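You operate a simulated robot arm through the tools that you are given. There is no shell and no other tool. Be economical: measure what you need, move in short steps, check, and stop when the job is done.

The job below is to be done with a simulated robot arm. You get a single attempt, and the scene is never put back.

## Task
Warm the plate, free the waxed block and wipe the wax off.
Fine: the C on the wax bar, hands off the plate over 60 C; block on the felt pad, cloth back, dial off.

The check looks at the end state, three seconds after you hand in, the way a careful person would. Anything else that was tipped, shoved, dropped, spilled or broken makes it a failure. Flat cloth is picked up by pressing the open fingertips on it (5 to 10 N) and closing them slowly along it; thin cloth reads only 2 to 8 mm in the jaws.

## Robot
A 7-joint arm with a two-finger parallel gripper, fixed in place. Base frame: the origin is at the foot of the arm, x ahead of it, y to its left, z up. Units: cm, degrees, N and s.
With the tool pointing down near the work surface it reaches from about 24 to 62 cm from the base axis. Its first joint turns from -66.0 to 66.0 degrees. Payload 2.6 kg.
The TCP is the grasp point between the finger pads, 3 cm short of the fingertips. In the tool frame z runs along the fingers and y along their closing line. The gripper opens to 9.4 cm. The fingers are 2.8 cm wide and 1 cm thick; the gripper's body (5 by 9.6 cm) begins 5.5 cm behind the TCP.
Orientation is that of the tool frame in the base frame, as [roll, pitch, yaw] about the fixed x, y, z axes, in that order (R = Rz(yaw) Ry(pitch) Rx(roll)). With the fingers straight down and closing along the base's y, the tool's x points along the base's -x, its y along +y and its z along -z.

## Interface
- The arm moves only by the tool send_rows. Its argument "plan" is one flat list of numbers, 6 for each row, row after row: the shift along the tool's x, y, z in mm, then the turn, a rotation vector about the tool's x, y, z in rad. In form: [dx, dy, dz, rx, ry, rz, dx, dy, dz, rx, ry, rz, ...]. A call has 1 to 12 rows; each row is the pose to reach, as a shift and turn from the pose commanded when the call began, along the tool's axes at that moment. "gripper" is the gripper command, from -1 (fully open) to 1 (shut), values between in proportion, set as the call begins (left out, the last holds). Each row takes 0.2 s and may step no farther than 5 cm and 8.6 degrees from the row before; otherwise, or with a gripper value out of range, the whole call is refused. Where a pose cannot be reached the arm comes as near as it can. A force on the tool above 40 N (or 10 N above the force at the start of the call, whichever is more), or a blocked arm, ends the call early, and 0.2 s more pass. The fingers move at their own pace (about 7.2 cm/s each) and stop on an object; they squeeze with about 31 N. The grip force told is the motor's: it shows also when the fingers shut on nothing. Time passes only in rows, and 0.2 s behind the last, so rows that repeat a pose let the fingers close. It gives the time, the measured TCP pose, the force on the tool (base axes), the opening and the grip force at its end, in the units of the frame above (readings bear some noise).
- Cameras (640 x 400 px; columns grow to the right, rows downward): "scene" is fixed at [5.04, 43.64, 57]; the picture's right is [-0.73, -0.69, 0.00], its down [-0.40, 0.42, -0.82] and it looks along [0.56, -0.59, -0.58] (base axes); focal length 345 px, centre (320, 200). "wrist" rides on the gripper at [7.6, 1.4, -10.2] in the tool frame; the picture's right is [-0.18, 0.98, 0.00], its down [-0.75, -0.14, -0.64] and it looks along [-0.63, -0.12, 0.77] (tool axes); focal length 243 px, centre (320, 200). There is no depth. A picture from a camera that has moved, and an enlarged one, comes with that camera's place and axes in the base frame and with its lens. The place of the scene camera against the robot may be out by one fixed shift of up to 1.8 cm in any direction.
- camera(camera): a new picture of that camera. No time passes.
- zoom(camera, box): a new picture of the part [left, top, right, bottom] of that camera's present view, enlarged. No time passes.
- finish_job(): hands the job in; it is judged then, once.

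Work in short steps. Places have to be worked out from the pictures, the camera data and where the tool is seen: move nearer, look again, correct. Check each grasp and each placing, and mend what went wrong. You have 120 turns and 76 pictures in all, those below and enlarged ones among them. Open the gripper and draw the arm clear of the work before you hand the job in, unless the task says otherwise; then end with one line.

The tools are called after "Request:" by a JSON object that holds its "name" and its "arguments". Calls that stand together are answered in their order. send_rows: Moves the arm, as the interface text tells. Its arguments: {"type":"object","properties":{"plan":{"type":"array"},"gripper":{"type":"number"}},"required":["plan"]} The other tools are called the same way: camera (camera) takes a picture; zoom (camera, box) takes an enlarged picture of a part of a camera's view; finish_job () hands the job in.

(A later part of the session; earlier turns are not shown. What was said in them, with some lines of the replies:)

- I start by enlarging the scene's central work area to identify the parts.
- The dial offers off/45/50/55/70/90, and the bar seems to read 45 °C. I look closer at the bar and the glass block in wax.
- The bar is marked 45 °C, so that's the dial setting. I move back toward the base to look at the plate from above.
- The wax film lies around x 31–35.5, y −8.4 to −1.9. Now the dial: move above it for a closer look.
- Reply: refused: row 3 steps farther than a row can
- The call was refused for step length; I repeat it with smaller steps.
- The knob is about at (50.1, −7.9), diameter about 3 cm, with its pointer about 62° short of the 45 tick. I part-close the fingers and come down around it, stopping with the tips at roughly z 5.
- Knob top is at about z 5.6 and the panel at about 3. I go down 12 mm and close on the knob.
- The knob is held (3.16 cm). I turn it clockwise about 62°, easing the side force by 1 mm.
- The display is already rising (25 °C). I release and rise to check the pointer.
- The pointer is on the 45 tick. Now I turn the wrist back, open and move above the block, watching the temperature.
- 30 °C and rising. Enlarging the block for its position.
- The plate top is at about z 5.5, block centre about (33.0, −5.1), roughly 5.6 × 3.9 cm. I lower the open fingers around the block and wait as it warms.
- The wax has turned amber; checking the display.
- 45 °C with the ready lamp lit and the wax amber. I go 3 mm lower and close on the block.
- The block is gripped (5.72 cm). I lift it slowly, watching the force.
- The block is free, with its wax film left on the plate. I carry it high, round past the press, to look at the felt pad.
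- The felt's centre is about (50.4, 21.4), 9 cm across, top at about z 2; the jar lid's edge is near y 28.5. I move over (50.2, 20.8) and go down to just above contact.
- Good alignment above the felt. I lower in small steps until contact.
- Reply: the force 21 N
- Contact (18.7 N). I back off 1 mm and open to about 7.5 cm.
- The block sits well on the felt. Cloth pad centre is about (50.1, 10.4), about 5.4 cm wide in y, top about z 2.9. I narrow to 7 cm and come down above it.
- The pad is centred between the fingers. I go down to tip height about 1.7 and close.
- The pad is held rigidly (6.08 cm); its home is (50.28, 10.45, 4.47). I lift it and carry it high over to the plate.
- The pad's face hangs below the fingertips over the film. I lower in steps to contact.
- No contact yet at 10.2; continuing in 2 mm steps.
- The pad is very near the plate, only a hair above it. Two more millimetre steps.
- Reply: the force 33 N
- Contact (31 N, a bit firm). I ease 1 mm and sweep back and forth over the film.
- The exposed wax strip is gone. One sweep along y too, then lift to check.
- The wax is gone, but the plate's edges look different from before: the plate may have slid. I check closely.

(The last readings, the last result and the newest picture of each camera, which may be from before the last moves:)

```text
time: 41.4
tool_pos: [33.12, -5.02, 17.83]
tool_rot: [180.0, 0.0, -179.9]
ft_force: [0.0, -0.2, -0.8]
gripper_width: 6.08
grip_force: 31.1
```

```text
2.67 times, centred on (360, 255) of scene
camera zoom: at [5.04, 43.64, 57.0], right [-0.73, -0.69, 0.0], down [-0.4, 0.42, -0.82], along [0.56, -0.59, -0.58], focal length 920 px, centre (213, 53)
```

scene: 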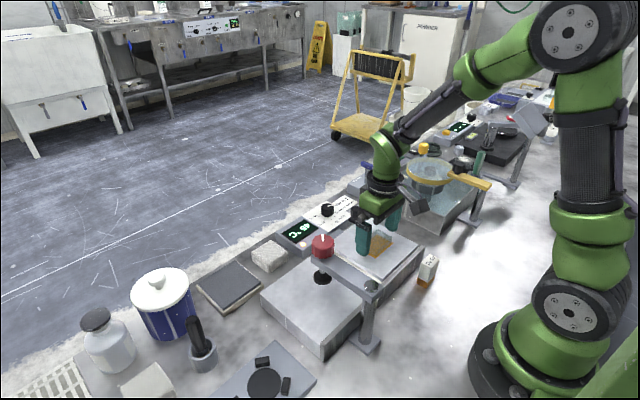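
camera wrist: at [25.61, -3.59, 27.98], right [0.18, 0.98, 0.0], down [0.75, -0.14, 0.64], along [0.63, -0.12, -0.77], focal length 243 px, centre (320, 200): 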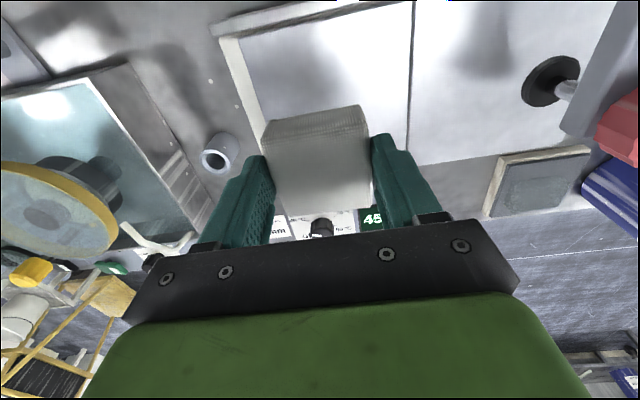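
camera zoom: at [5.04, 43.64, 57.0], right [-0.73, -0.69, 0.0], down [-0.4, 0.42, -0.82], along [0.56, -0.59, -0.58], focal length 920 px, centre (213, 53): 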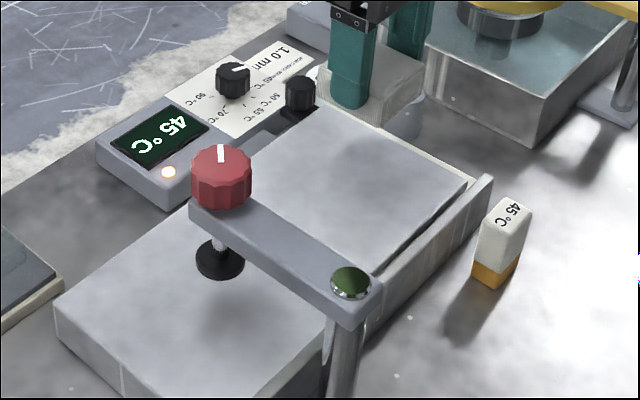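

The plate slab slid about 1.3 cm toward +y during the y sweep, so I must put it back. I press the pad on it again lightly and drag it toward −y by about 13 mm.

Request:
{"name": "send_rows", "arguments": {"plan": [0, 5, 40, 0, 0, 0, 0, 5, 70, 0, 0, 0, 0, 5, 79, 0, 0, 0, 0, 5, 80.5, 0, 0, 0, 0, 2, 80.5, 0, 0, 0, 0, -2, 80.5, 0, 0, 0, 0, -5, 80.5, 0, 0, 0, 0, -8, 80.5, 0, 0, 0]}}

Request:
{"name": "zoom", "arguments": {"camera": "scene", "box": [280, 180, 440, 280]}}

Request:
{"name": "camera", "arguments": {"camera": "wrist"}}

```text
time: 43.2
tool_pos: [33.28, -5.84, 9.72]
tool_rot: [180.0, -0.1, -179.9]
ft_force: [-5.0, 2.6, 14.1]
gripper_width: 6.1
grip_force: 30.5
```

```text
4.00 times, centred on (360, 230) of scene
camera zoom: at [5.03, 43.64, 57.0], right [-0.73, -0.69, 0.0], down [-0.4, 0.42, -0.82], along [0.56, -0.59, -0.58], focal length 1381 px, centre (160, 80)
```

zoom: 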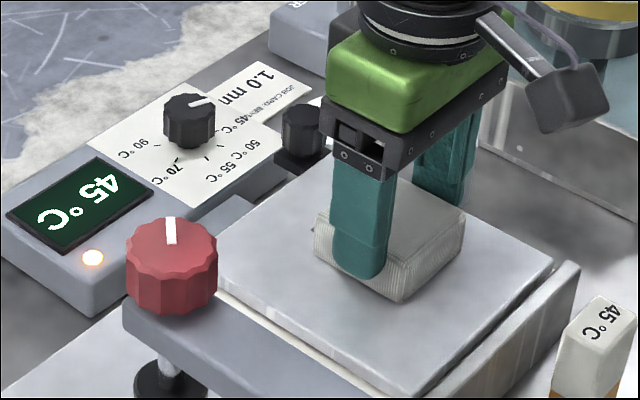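

```text
33 pictures are left
camera wrist: at [25.67, -4.44, 19.87], right [0.18, 0.98, 0.0], down [0.75, -0.14, 0.64], along [0.63, -0.12, -0.77], focal length 243 px, centre (320, 200)
```

wrist: 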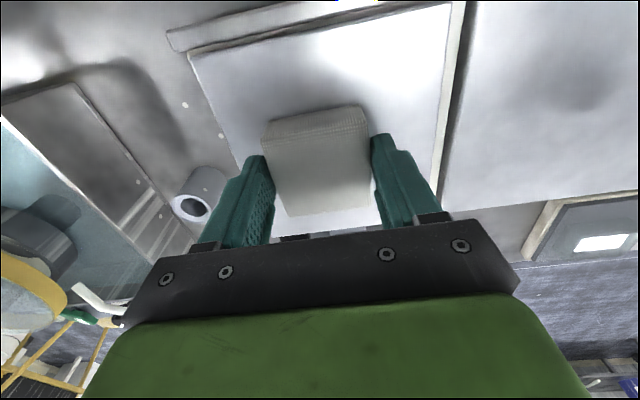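

The plate followed the pad back. I lift straight off and compare it with the original pictures.

Request:
{"name": "send_rows", "arguments": {"plan": [0, 0, -10, 0, 0, 0, 0, 0, -40, 0, 0, 0, 0, 8, -80, 0, 0, 0, 0, 8, -80, 0, 0, 0]}}

Request:
{"name": "zoom", "arguments": {"camera": "wrist", "box": [190, 0, 450, 162]}}

Request:
{"name": "zoom", "arguments": {"camera": "scene", "box": [320, 190, 432, 260]}}

```text
time: 44.2
tool_pos: [33.26, -4.86, 17.62]
tool_rot: [180.0, 0.0, -180.0]
ft_force: [-0.5, -0.6, 0.3]
gripper_width: 6.07
grip_force: 30.8
```

```text
2.46 times, centred on (320, 81) of wrist
camera zoom: at [25.65, -3.63, 27.84], right [0.18, 0.98, 0.0], down [0.75, -0.14, 0.64], along [0.63, -0.12, -0.77], focal length 597 px, centre (320, 493)
```

zoom: 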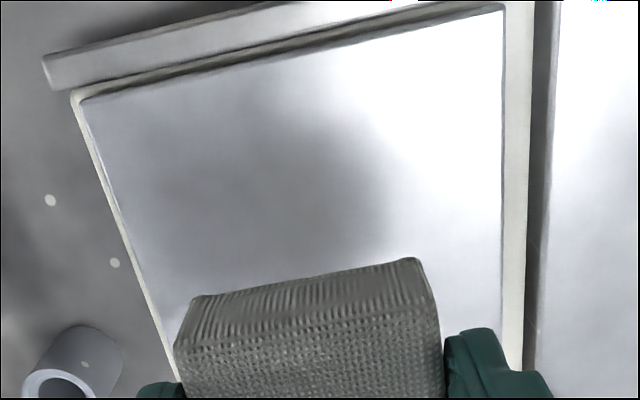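

```text
5.71 times, centred on (376, 225) of scene
camera zoom: at [5.04, 43.64, 57.0], right [-0.73, -0.69, 0.0], down [-0.4, 0.42, -0.82], along [0.56, -0.59, -0.58], focal length 1972 px, centre (0, 57)
```

zoom: 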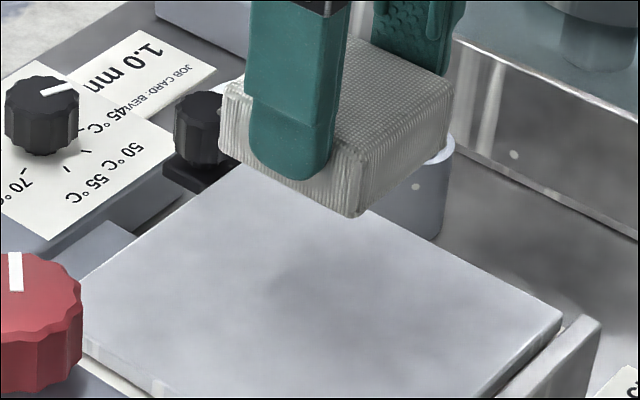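

The plate is back within a millimetre or so of its original place (rim strips and corner pixels match). Now I carry the cloth back along the reverse path.

Request:
{"name": "send_rows", "arguments": {"plan": [-26, 0, -18, 0, 0, 0, -66, 0, -24, 0, 0, 0, -106, 10, -24, 0, 0, 0, -141, 40, -24, 0, 0, 0, -161, 85, -24, 0, 0, 0, -171, 130, -24, 0, 0, 0, -171, 155, -10, 0, 0, 0, -171, 155, 30, 0, 0, 0, -171, 155, 75, 0, 0, 0, -171, 155, 110, 0, 0, 0, -171, 155, 124, 0, 0, 0, -171, 155, 124, 0, 0, 0]}}

Request:
{"name": "zoom", "arguments": {"camera": "scene", "box": [320, 190, 432, 260]}}

Request:
{"name": "camera", "arguments": {"camera": "scene"}}

```text
time: 46.8
tool_pos: [50.4, 10.5, 5.07]
tool_rot: [179.9, -0.1, -179.9]
ft_force: [-0.5, -0.3, 0.4]
gripper_width: 6.07
grip_force: 30.9
```

```text
5.71 times, centred on (376, 225) of scene
camera zoom: at [5.04, 43.64, 57.0], right [-0.73, -0.69, 0.0], down [-0.4, 0.42, -0.82], along [0.56, -0.59, -0.58], focal length 1972 px, centre (0, 57)
```

zoom: 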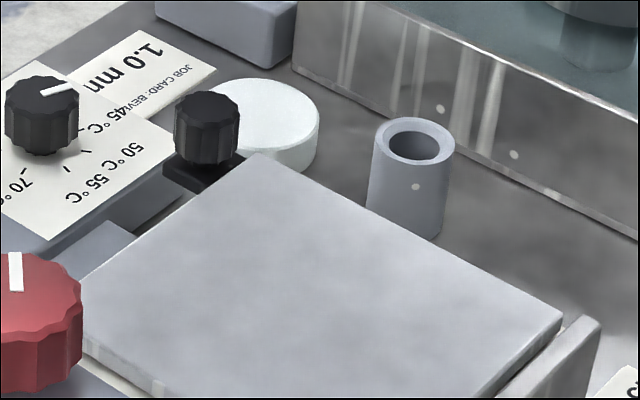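

```text
29 pictures are left
```

scene: 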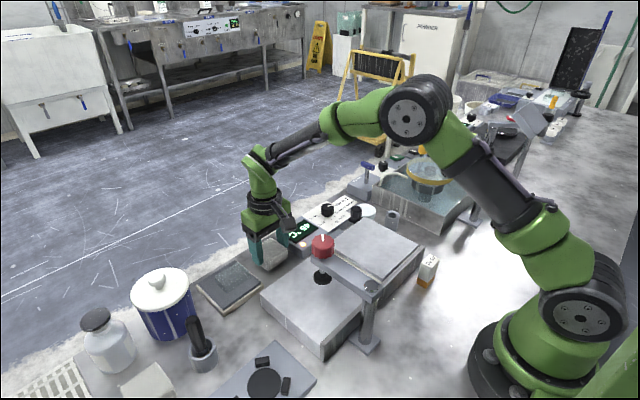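

The plate matches the first picture. Now set the cloth down in small steps.

Request:
{"name": "send_rows", "arguments": {"plan": [0, 0, 3, 0, 0, 0, 0, 0, 5, 0, 0, 0, 0, 0, 6.5, 0, 0, 0, 0, 0, 6.5, 0, 0, 0]}}

Request:
{"name": "send_rows", "arguments": {"plan": [0, 0, 1, 0, 0, 0, 0, 0, 1, 0, 0, 0]}}

```text
time: 47.8
tool_pos: [50.32, 10.43, 4.61]
tool_rot: [-180.0, 0.0, -179.8]
ft_force: [0.0, 0.0, -0.7]
gripper_width: 6.07
grip_force: 30.9
```

```text
time: 48.4
tool_pos: [50.27, 10.46, 4.49]
tool_rot: [-179.9, 0.0, -179.9]
ft_force: [-0.1, 0.2, -0.4]
gripper_width: 6.07
grip_force: 31.1
```

Request:
{"name": "send_rows", "arguments": {"plan": [0, 0, 1, 0, 0, 0, 0, 0, 1, 0, 0, 0]}}

Request:
{"name": "send_rows", "arguments": {"plan": [0, 0, 1, 0, 0, 0, 0, 0, 1, 0, 0, 0]}}

```text
time: 49.0
tool_pos: [50.35, 10.56, 4.52]
tool_rot: [-180.0, 0.2, -179.8]
ft_force: [-4.8, -0.7, 8.8]
gripper_width: 6.08
grip_force: 31.1
```

```text
time: 49.6
tool_pos: [50.34, 10.5, 4.46]
tool_rot: [-180.0, 0.3, -179.9]
ft_force: [-8.4, -0.8, 22.3]
gripper_width: 6.07
grip_force: 31.0
```

The cloth rests on its place. I back off 1 mm, open to 7 cm, and rise.

Request:
{"name": "send_rows", "arguments": {"plan": [0, 0, -1, 0, 0, 0, 0, 0, -1, 0, 0, 0]}}

Request:
{"name": "send_rows", "arguments": {"gripper": -0.49, "plan": [0, 0, 0, 0, 0, 0, 0, 0, 0, 0, 0, 0, 0, 0, -15, 0, 0, 0, 0, 0, -50, 0, 0, 0, 0, 0, -95, 0, 0, 0, 0, -30, -130, 0, 0, 0, 0, -75, -130, 0, 0, 0, 0, -120, -130, 0, 0, 0, 2, -160, -130, 0, 0, 0, 2, -184, -130, 0, 0, 0, 2, -184, -130, 0, 0, 0]}}

Request:
{"name": "camera", "arguments": {"camera": "wrist"}}

Request:
{"name": "zoom", "arguments": {"camera": "scene", "box": [180, 220, 308, 300]}}

```text
time: 50.2
tool_pos: [50.45, 10.56, 4.4]
tool_rot: [180.0, 0.3, -179.8]
ft_force: [-1.9, -0.1, 17.6]
gripper_width: 6.07
grip_force: 31.1
```

```text
time: 52.6
tool_pos: [50.2, -7.84, 17.23]
tool_rot: [180.0, 0.0, -179.9]
ft_force: [-0.6, -1.3, 0.2]
gripper_width: 7.04
grip_force: 0.0
```

```text
28 pictures are left
camera wrist: at [42.52, -6.59, 27.56], right [0.18, 0.98, 0.0], down [0.75, -0.14, 0.64], along [0.63, -0.12, -0.77], focal length 243 px, centre (320, 200)
```

wrist: 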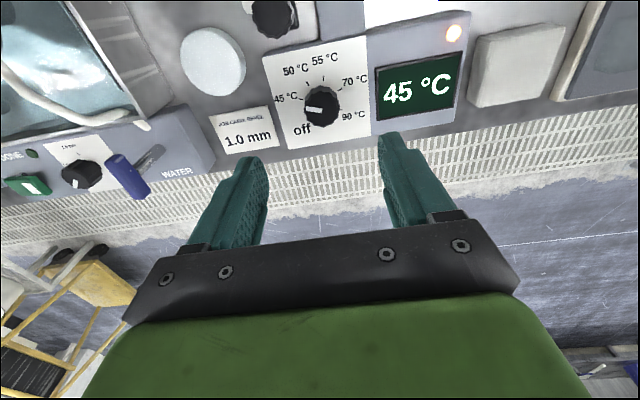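

```text
5.00 times, centred on (244, 260) of scene
camera zoom: at [5.04, 43.64, 57.0], right [-0.73, -0.69, 0.0], down [-0.4, 0.42, -0.82], along [0.56, -0.59, -0.58], focal length 1726 px, centre (700, -100)
```

zoom: 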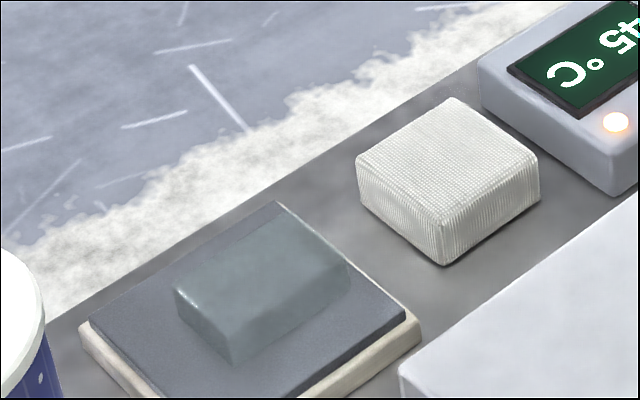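

Cloth is back in place. Now the dial: pre-turn the wrist 62°, set the opening to 5 cm, then come down on the knob.

Request:
{"name": "send_rows", "arguments": {"gripper": -0.1, "plan": [0, 1, 0, 0, 0, 0.135, 0, 1, 0, 0, 0, 0.27, 0, 1, 0, 0, 0, 0.405, 0, 1, 0, 0, 0, 0.54, 0, 1, 0, 0, 0, 0.675, 0, 1, 0, 0, 0, 0.81, 0, 1, 30, 0, 0, 0.945, 0, 1, 60, 0, 0, 1.08, 0, 1, 90, 0, 0, 1.08, 0, 1, 90, 0, 0, 1.08]}}

Request:
{"name": "camera", "arguments": {"camera": "wrist"}}

```text
time: 54.8
tool_pos: [50.25, -7.69, 8.39]
tool_rot: [180.0, 0.1, 118.2]
ft_force: [0.4, -0.4, 0.4]
gripper_width: 5.15
grip_force: 0.0
```

```text
26 pictures are left
camera wrist: at [47.95, -0.42, 18.57], right [0.95, 0.3, 0.0], down [0.23, -0.73, 0.64], along [0.19, -0.61, -0.77], focal length 243 px, centre (320, 200)
```

wrist: 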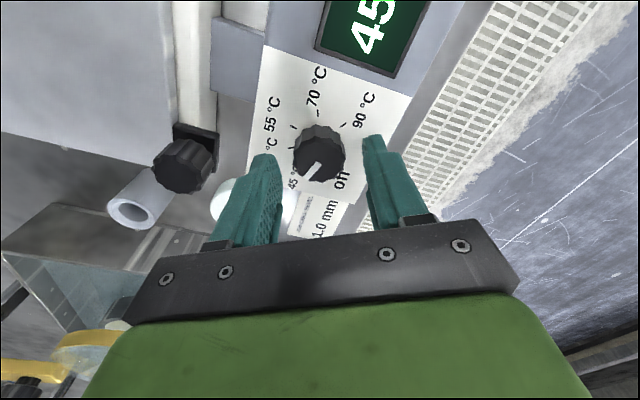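

Knob is centred between the fingers. Down 16 mm, close, and turn back 62°.

Request:
{"name": "send_rows", "arguments": {"plan": [0, 0, 8, 0, 0, 0, 0, 0, 16, 0, 0, 0, 0, 0, 16, 0, 0, 0]}}

Request:
{"name": "send_rows", "arguments": {"gripper": 1, "plan": [0, 0, 0, 0, 0, 0, 0, 0, 0, 0, 0, 0, 0, 0, 0, 0, 0, 0]}}

Request:
{"name": "send_rows", "arguments": {"plan": [0, 0, 0, 0, 0, -0.13, 0, 0, 0, 0, 0, -0.27, 0, 0, 0, 0, 0, -0.4, 0, 0, 0, 0, 0, -0.54, 0, 0, 0, 0, 0, -0.67, 0, 0, 0, 0, 0, -0.81, 0, 0, 0, 0, 0, -0.94, 0, 0, 0, 0, 0, -1.08, 0, 0, 0, 0, 0, -1.08]}}

Request:
{"name": "camera", "arguments": {"camera": "wrist"}}

```text
time: 55.6
tool_pos: [50.16, -7.77, 6.91]
tool_rot: [-179.9, 0.0, 118.1]
ft_force: [-0.1, -0.3, -0.2]
gripper_width: 5.19
grip_force: 0.0
```

```text
time: 56.4
tool_pos: [50.17, -7.77, 6.82]
tool_rot: [-180.0, 0.0, 118.2]
ft_force: [-6.7, -1.9, -0.2]
gripper_width: 3.17
grip_force: 44.9
```

```text
time: 58.4
tool_pos: [50.18, -7.78, 6.73]
tool_rot: [180.0, 0.2, -179.8]
ft_force: [2.6, -2.2, -4.7]
gripper_width: 3.18
grip_force: 44.6
```

```text
25 pictures are left
camera wrist: at [42.58, -6.46, 16.98], right [0.18, 0.98, 0.0], down [0.75, -0.14, 0.64], along [0.63, -0.12, -0.77], focal length 243 px, centre (320, 200)
```

wrist: 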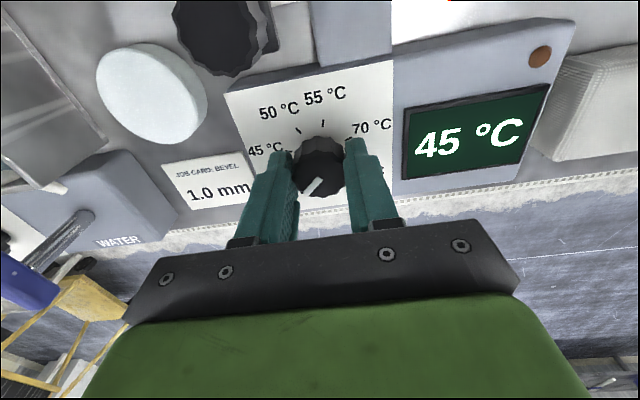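

The lamp is out and the pointer is at off. I release, rise straight up and check.

Request:
{"name": "send_rows", "arguments": {"gripper": -0.1, "plan": [0, 0, 0, 0, 0, 0, 0, 0, 0, 0, 0, 0, 0, 0, 0, 0, 0, 0, 0, 0, -30, 0, 0, 0, 0, 0, -70, 0, 0, 0, 0, 0, -115, 0, 0, 0, 0, 0, -160, 0, 0, 0, 20, 0, -200, 0, 0, 0, 20, 0, -230, 0, 0, 0, 20, 0, -230, 0, 0, 0]}}

Request:
{"name": "camera", "arguments": {"camera": "scene"}}

Request:
{"name": "camera", "arguments": {"camera": "wrist"}}

Request:
{"name": "zoom", "arguments": {"camera": "scene", "box": [180, 180, 500, 380]}}

Request:
{"name": "zoom", "arguments": {"camera": "scene", "box": [320, 190, 432, 260]}}

```text
time: 60.6
tool_pos: [48.22, -7.91, 29.85]
tool_rot: [179.9, 0.0, -179.9]
ft_force: [-0.1, -0.6, -0.2]
gripper_width: 5.2
grip_force: 0.1
```

```text
24 pictures are left
```

scene: 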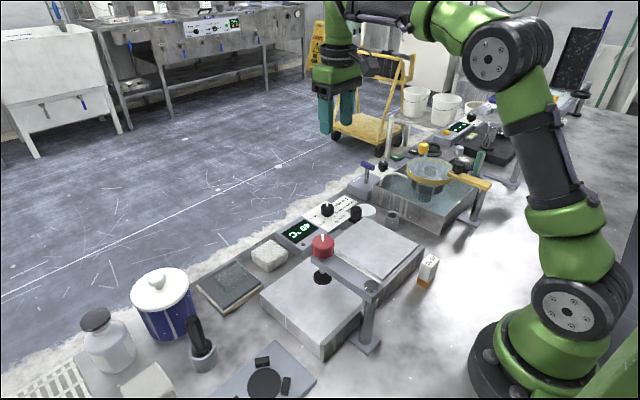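

```text
23 pictures are left
camera wrist: at [40.57, -6.53, 40.01], right [0.18, 0.98, 0.0], down [0.75, -0.14, 0.64], along [0.63, -0.12, -0.77], focal length 243 px, centre (320, 200)
```

wrist: 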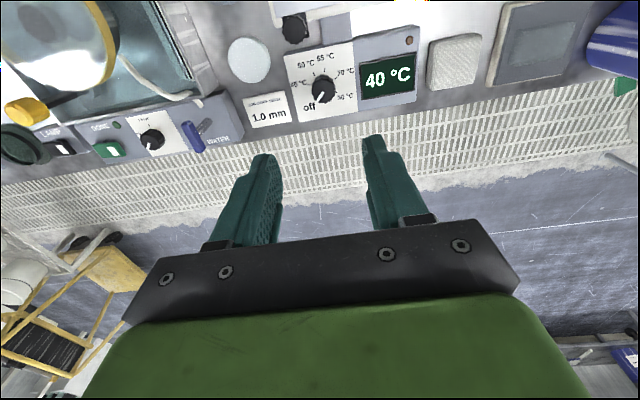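

```text
2.00 times, centred on (340, 280) of scene
camera zoom: at [5.04, 43.64, 57.0], right [-0.73, -0.69, 0.0], down [-0.4, 0.42, -0.82], along [0.56, -0.59, -0.58], focal length 690 px, centre (280, 40)
```

zoom: 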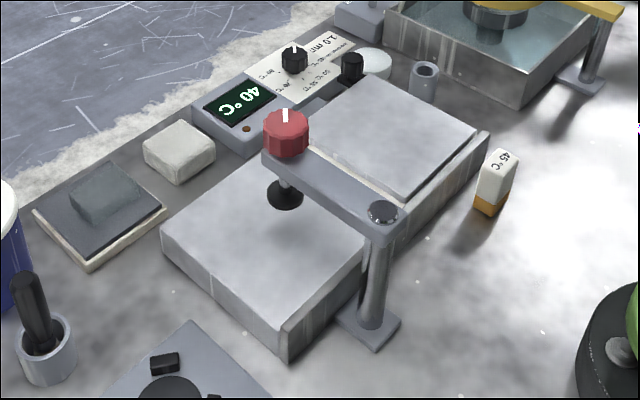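

```text
5.71 times, centred on (376, 225) of scene
camera zoom: at [5.04, 43.64, 57.0], right [-0.73, -0.69, 0.0], down [-0.4, 0.42, -0.82], along [0.56, -0.59, -0.58], focal length 1972 px, centre (0, 57)
```

zoom: 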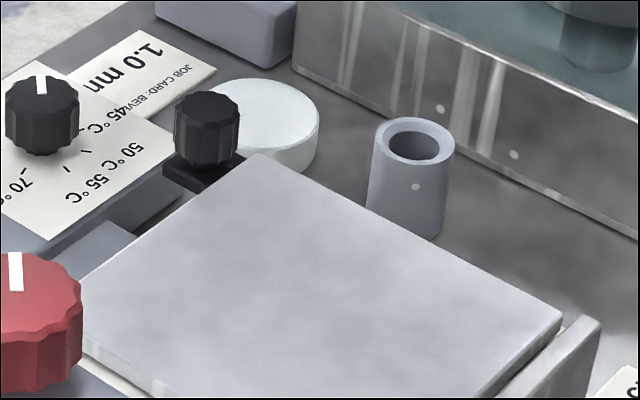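

Everything looks done; the display is falling. To verify the plate precisely, I go to the same viewpoint as at the start (31.2, −5.4, 30.2) and compare.

Request:
{"name": "send_rows", "arguments": {"gripper": -1, "plan": [43, 6, -1, 0, 0, 0, 86, 13, -2, 0, 0, 0, 129, 19, -3, 0, 0, 0, 171, 25.5, -4, 0, 0, 0, 171, 25.5, -4, 0, 0, 0]}}

Request:
{"name": "zoom", "arguments": {"camera": "wrist", "box": [240, 0, 440, 125]}}

```text
time: 61.8
tool_pos: [30.71, -5.38, 30.13]
tool_rot: [180.0, 0.1, -179.9]
ft_force: [0.3, -0.9, 0.7]
gripper_width: 9.38
grip_force: 0.0
```

```text
3.20 times, centred on (340, 62) of wrist
camera zoom: at [23.28, -3.98, 40.38], right [0.18, 0.98, 0.0], down [0.75, -0.14, 0.64], along [0.63, -0.12, -0.77], focal length 776 px, centre (256, 640)
```

zoom: 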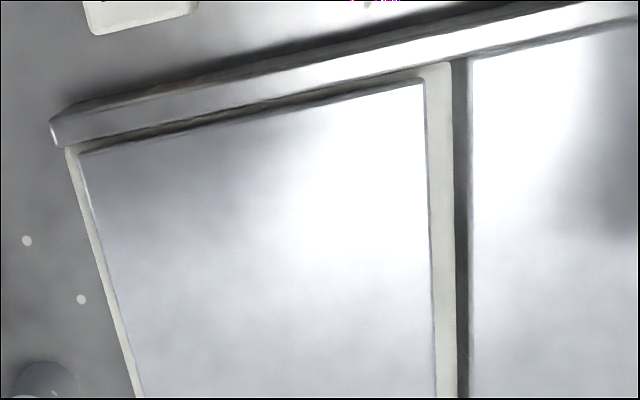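

The plate is clean and within about 1.5 mm of its original place. The block is on the felt, the cloth is home, the dial is off, and the arm is clear with the gripper open, so I hand in.

Request:
{"name": "finish_job", "arguments": {}}

```text
The job is handed in.
```

The job is handed in: I warmed the plate at 45 °C, moved the freed block to the felt pad, wiped the wax off, returned the cloth and turned the dial to off. The plate slid about 1.3 cm during the wipe; I dragged it back to within about 1.5 mm of its original place.
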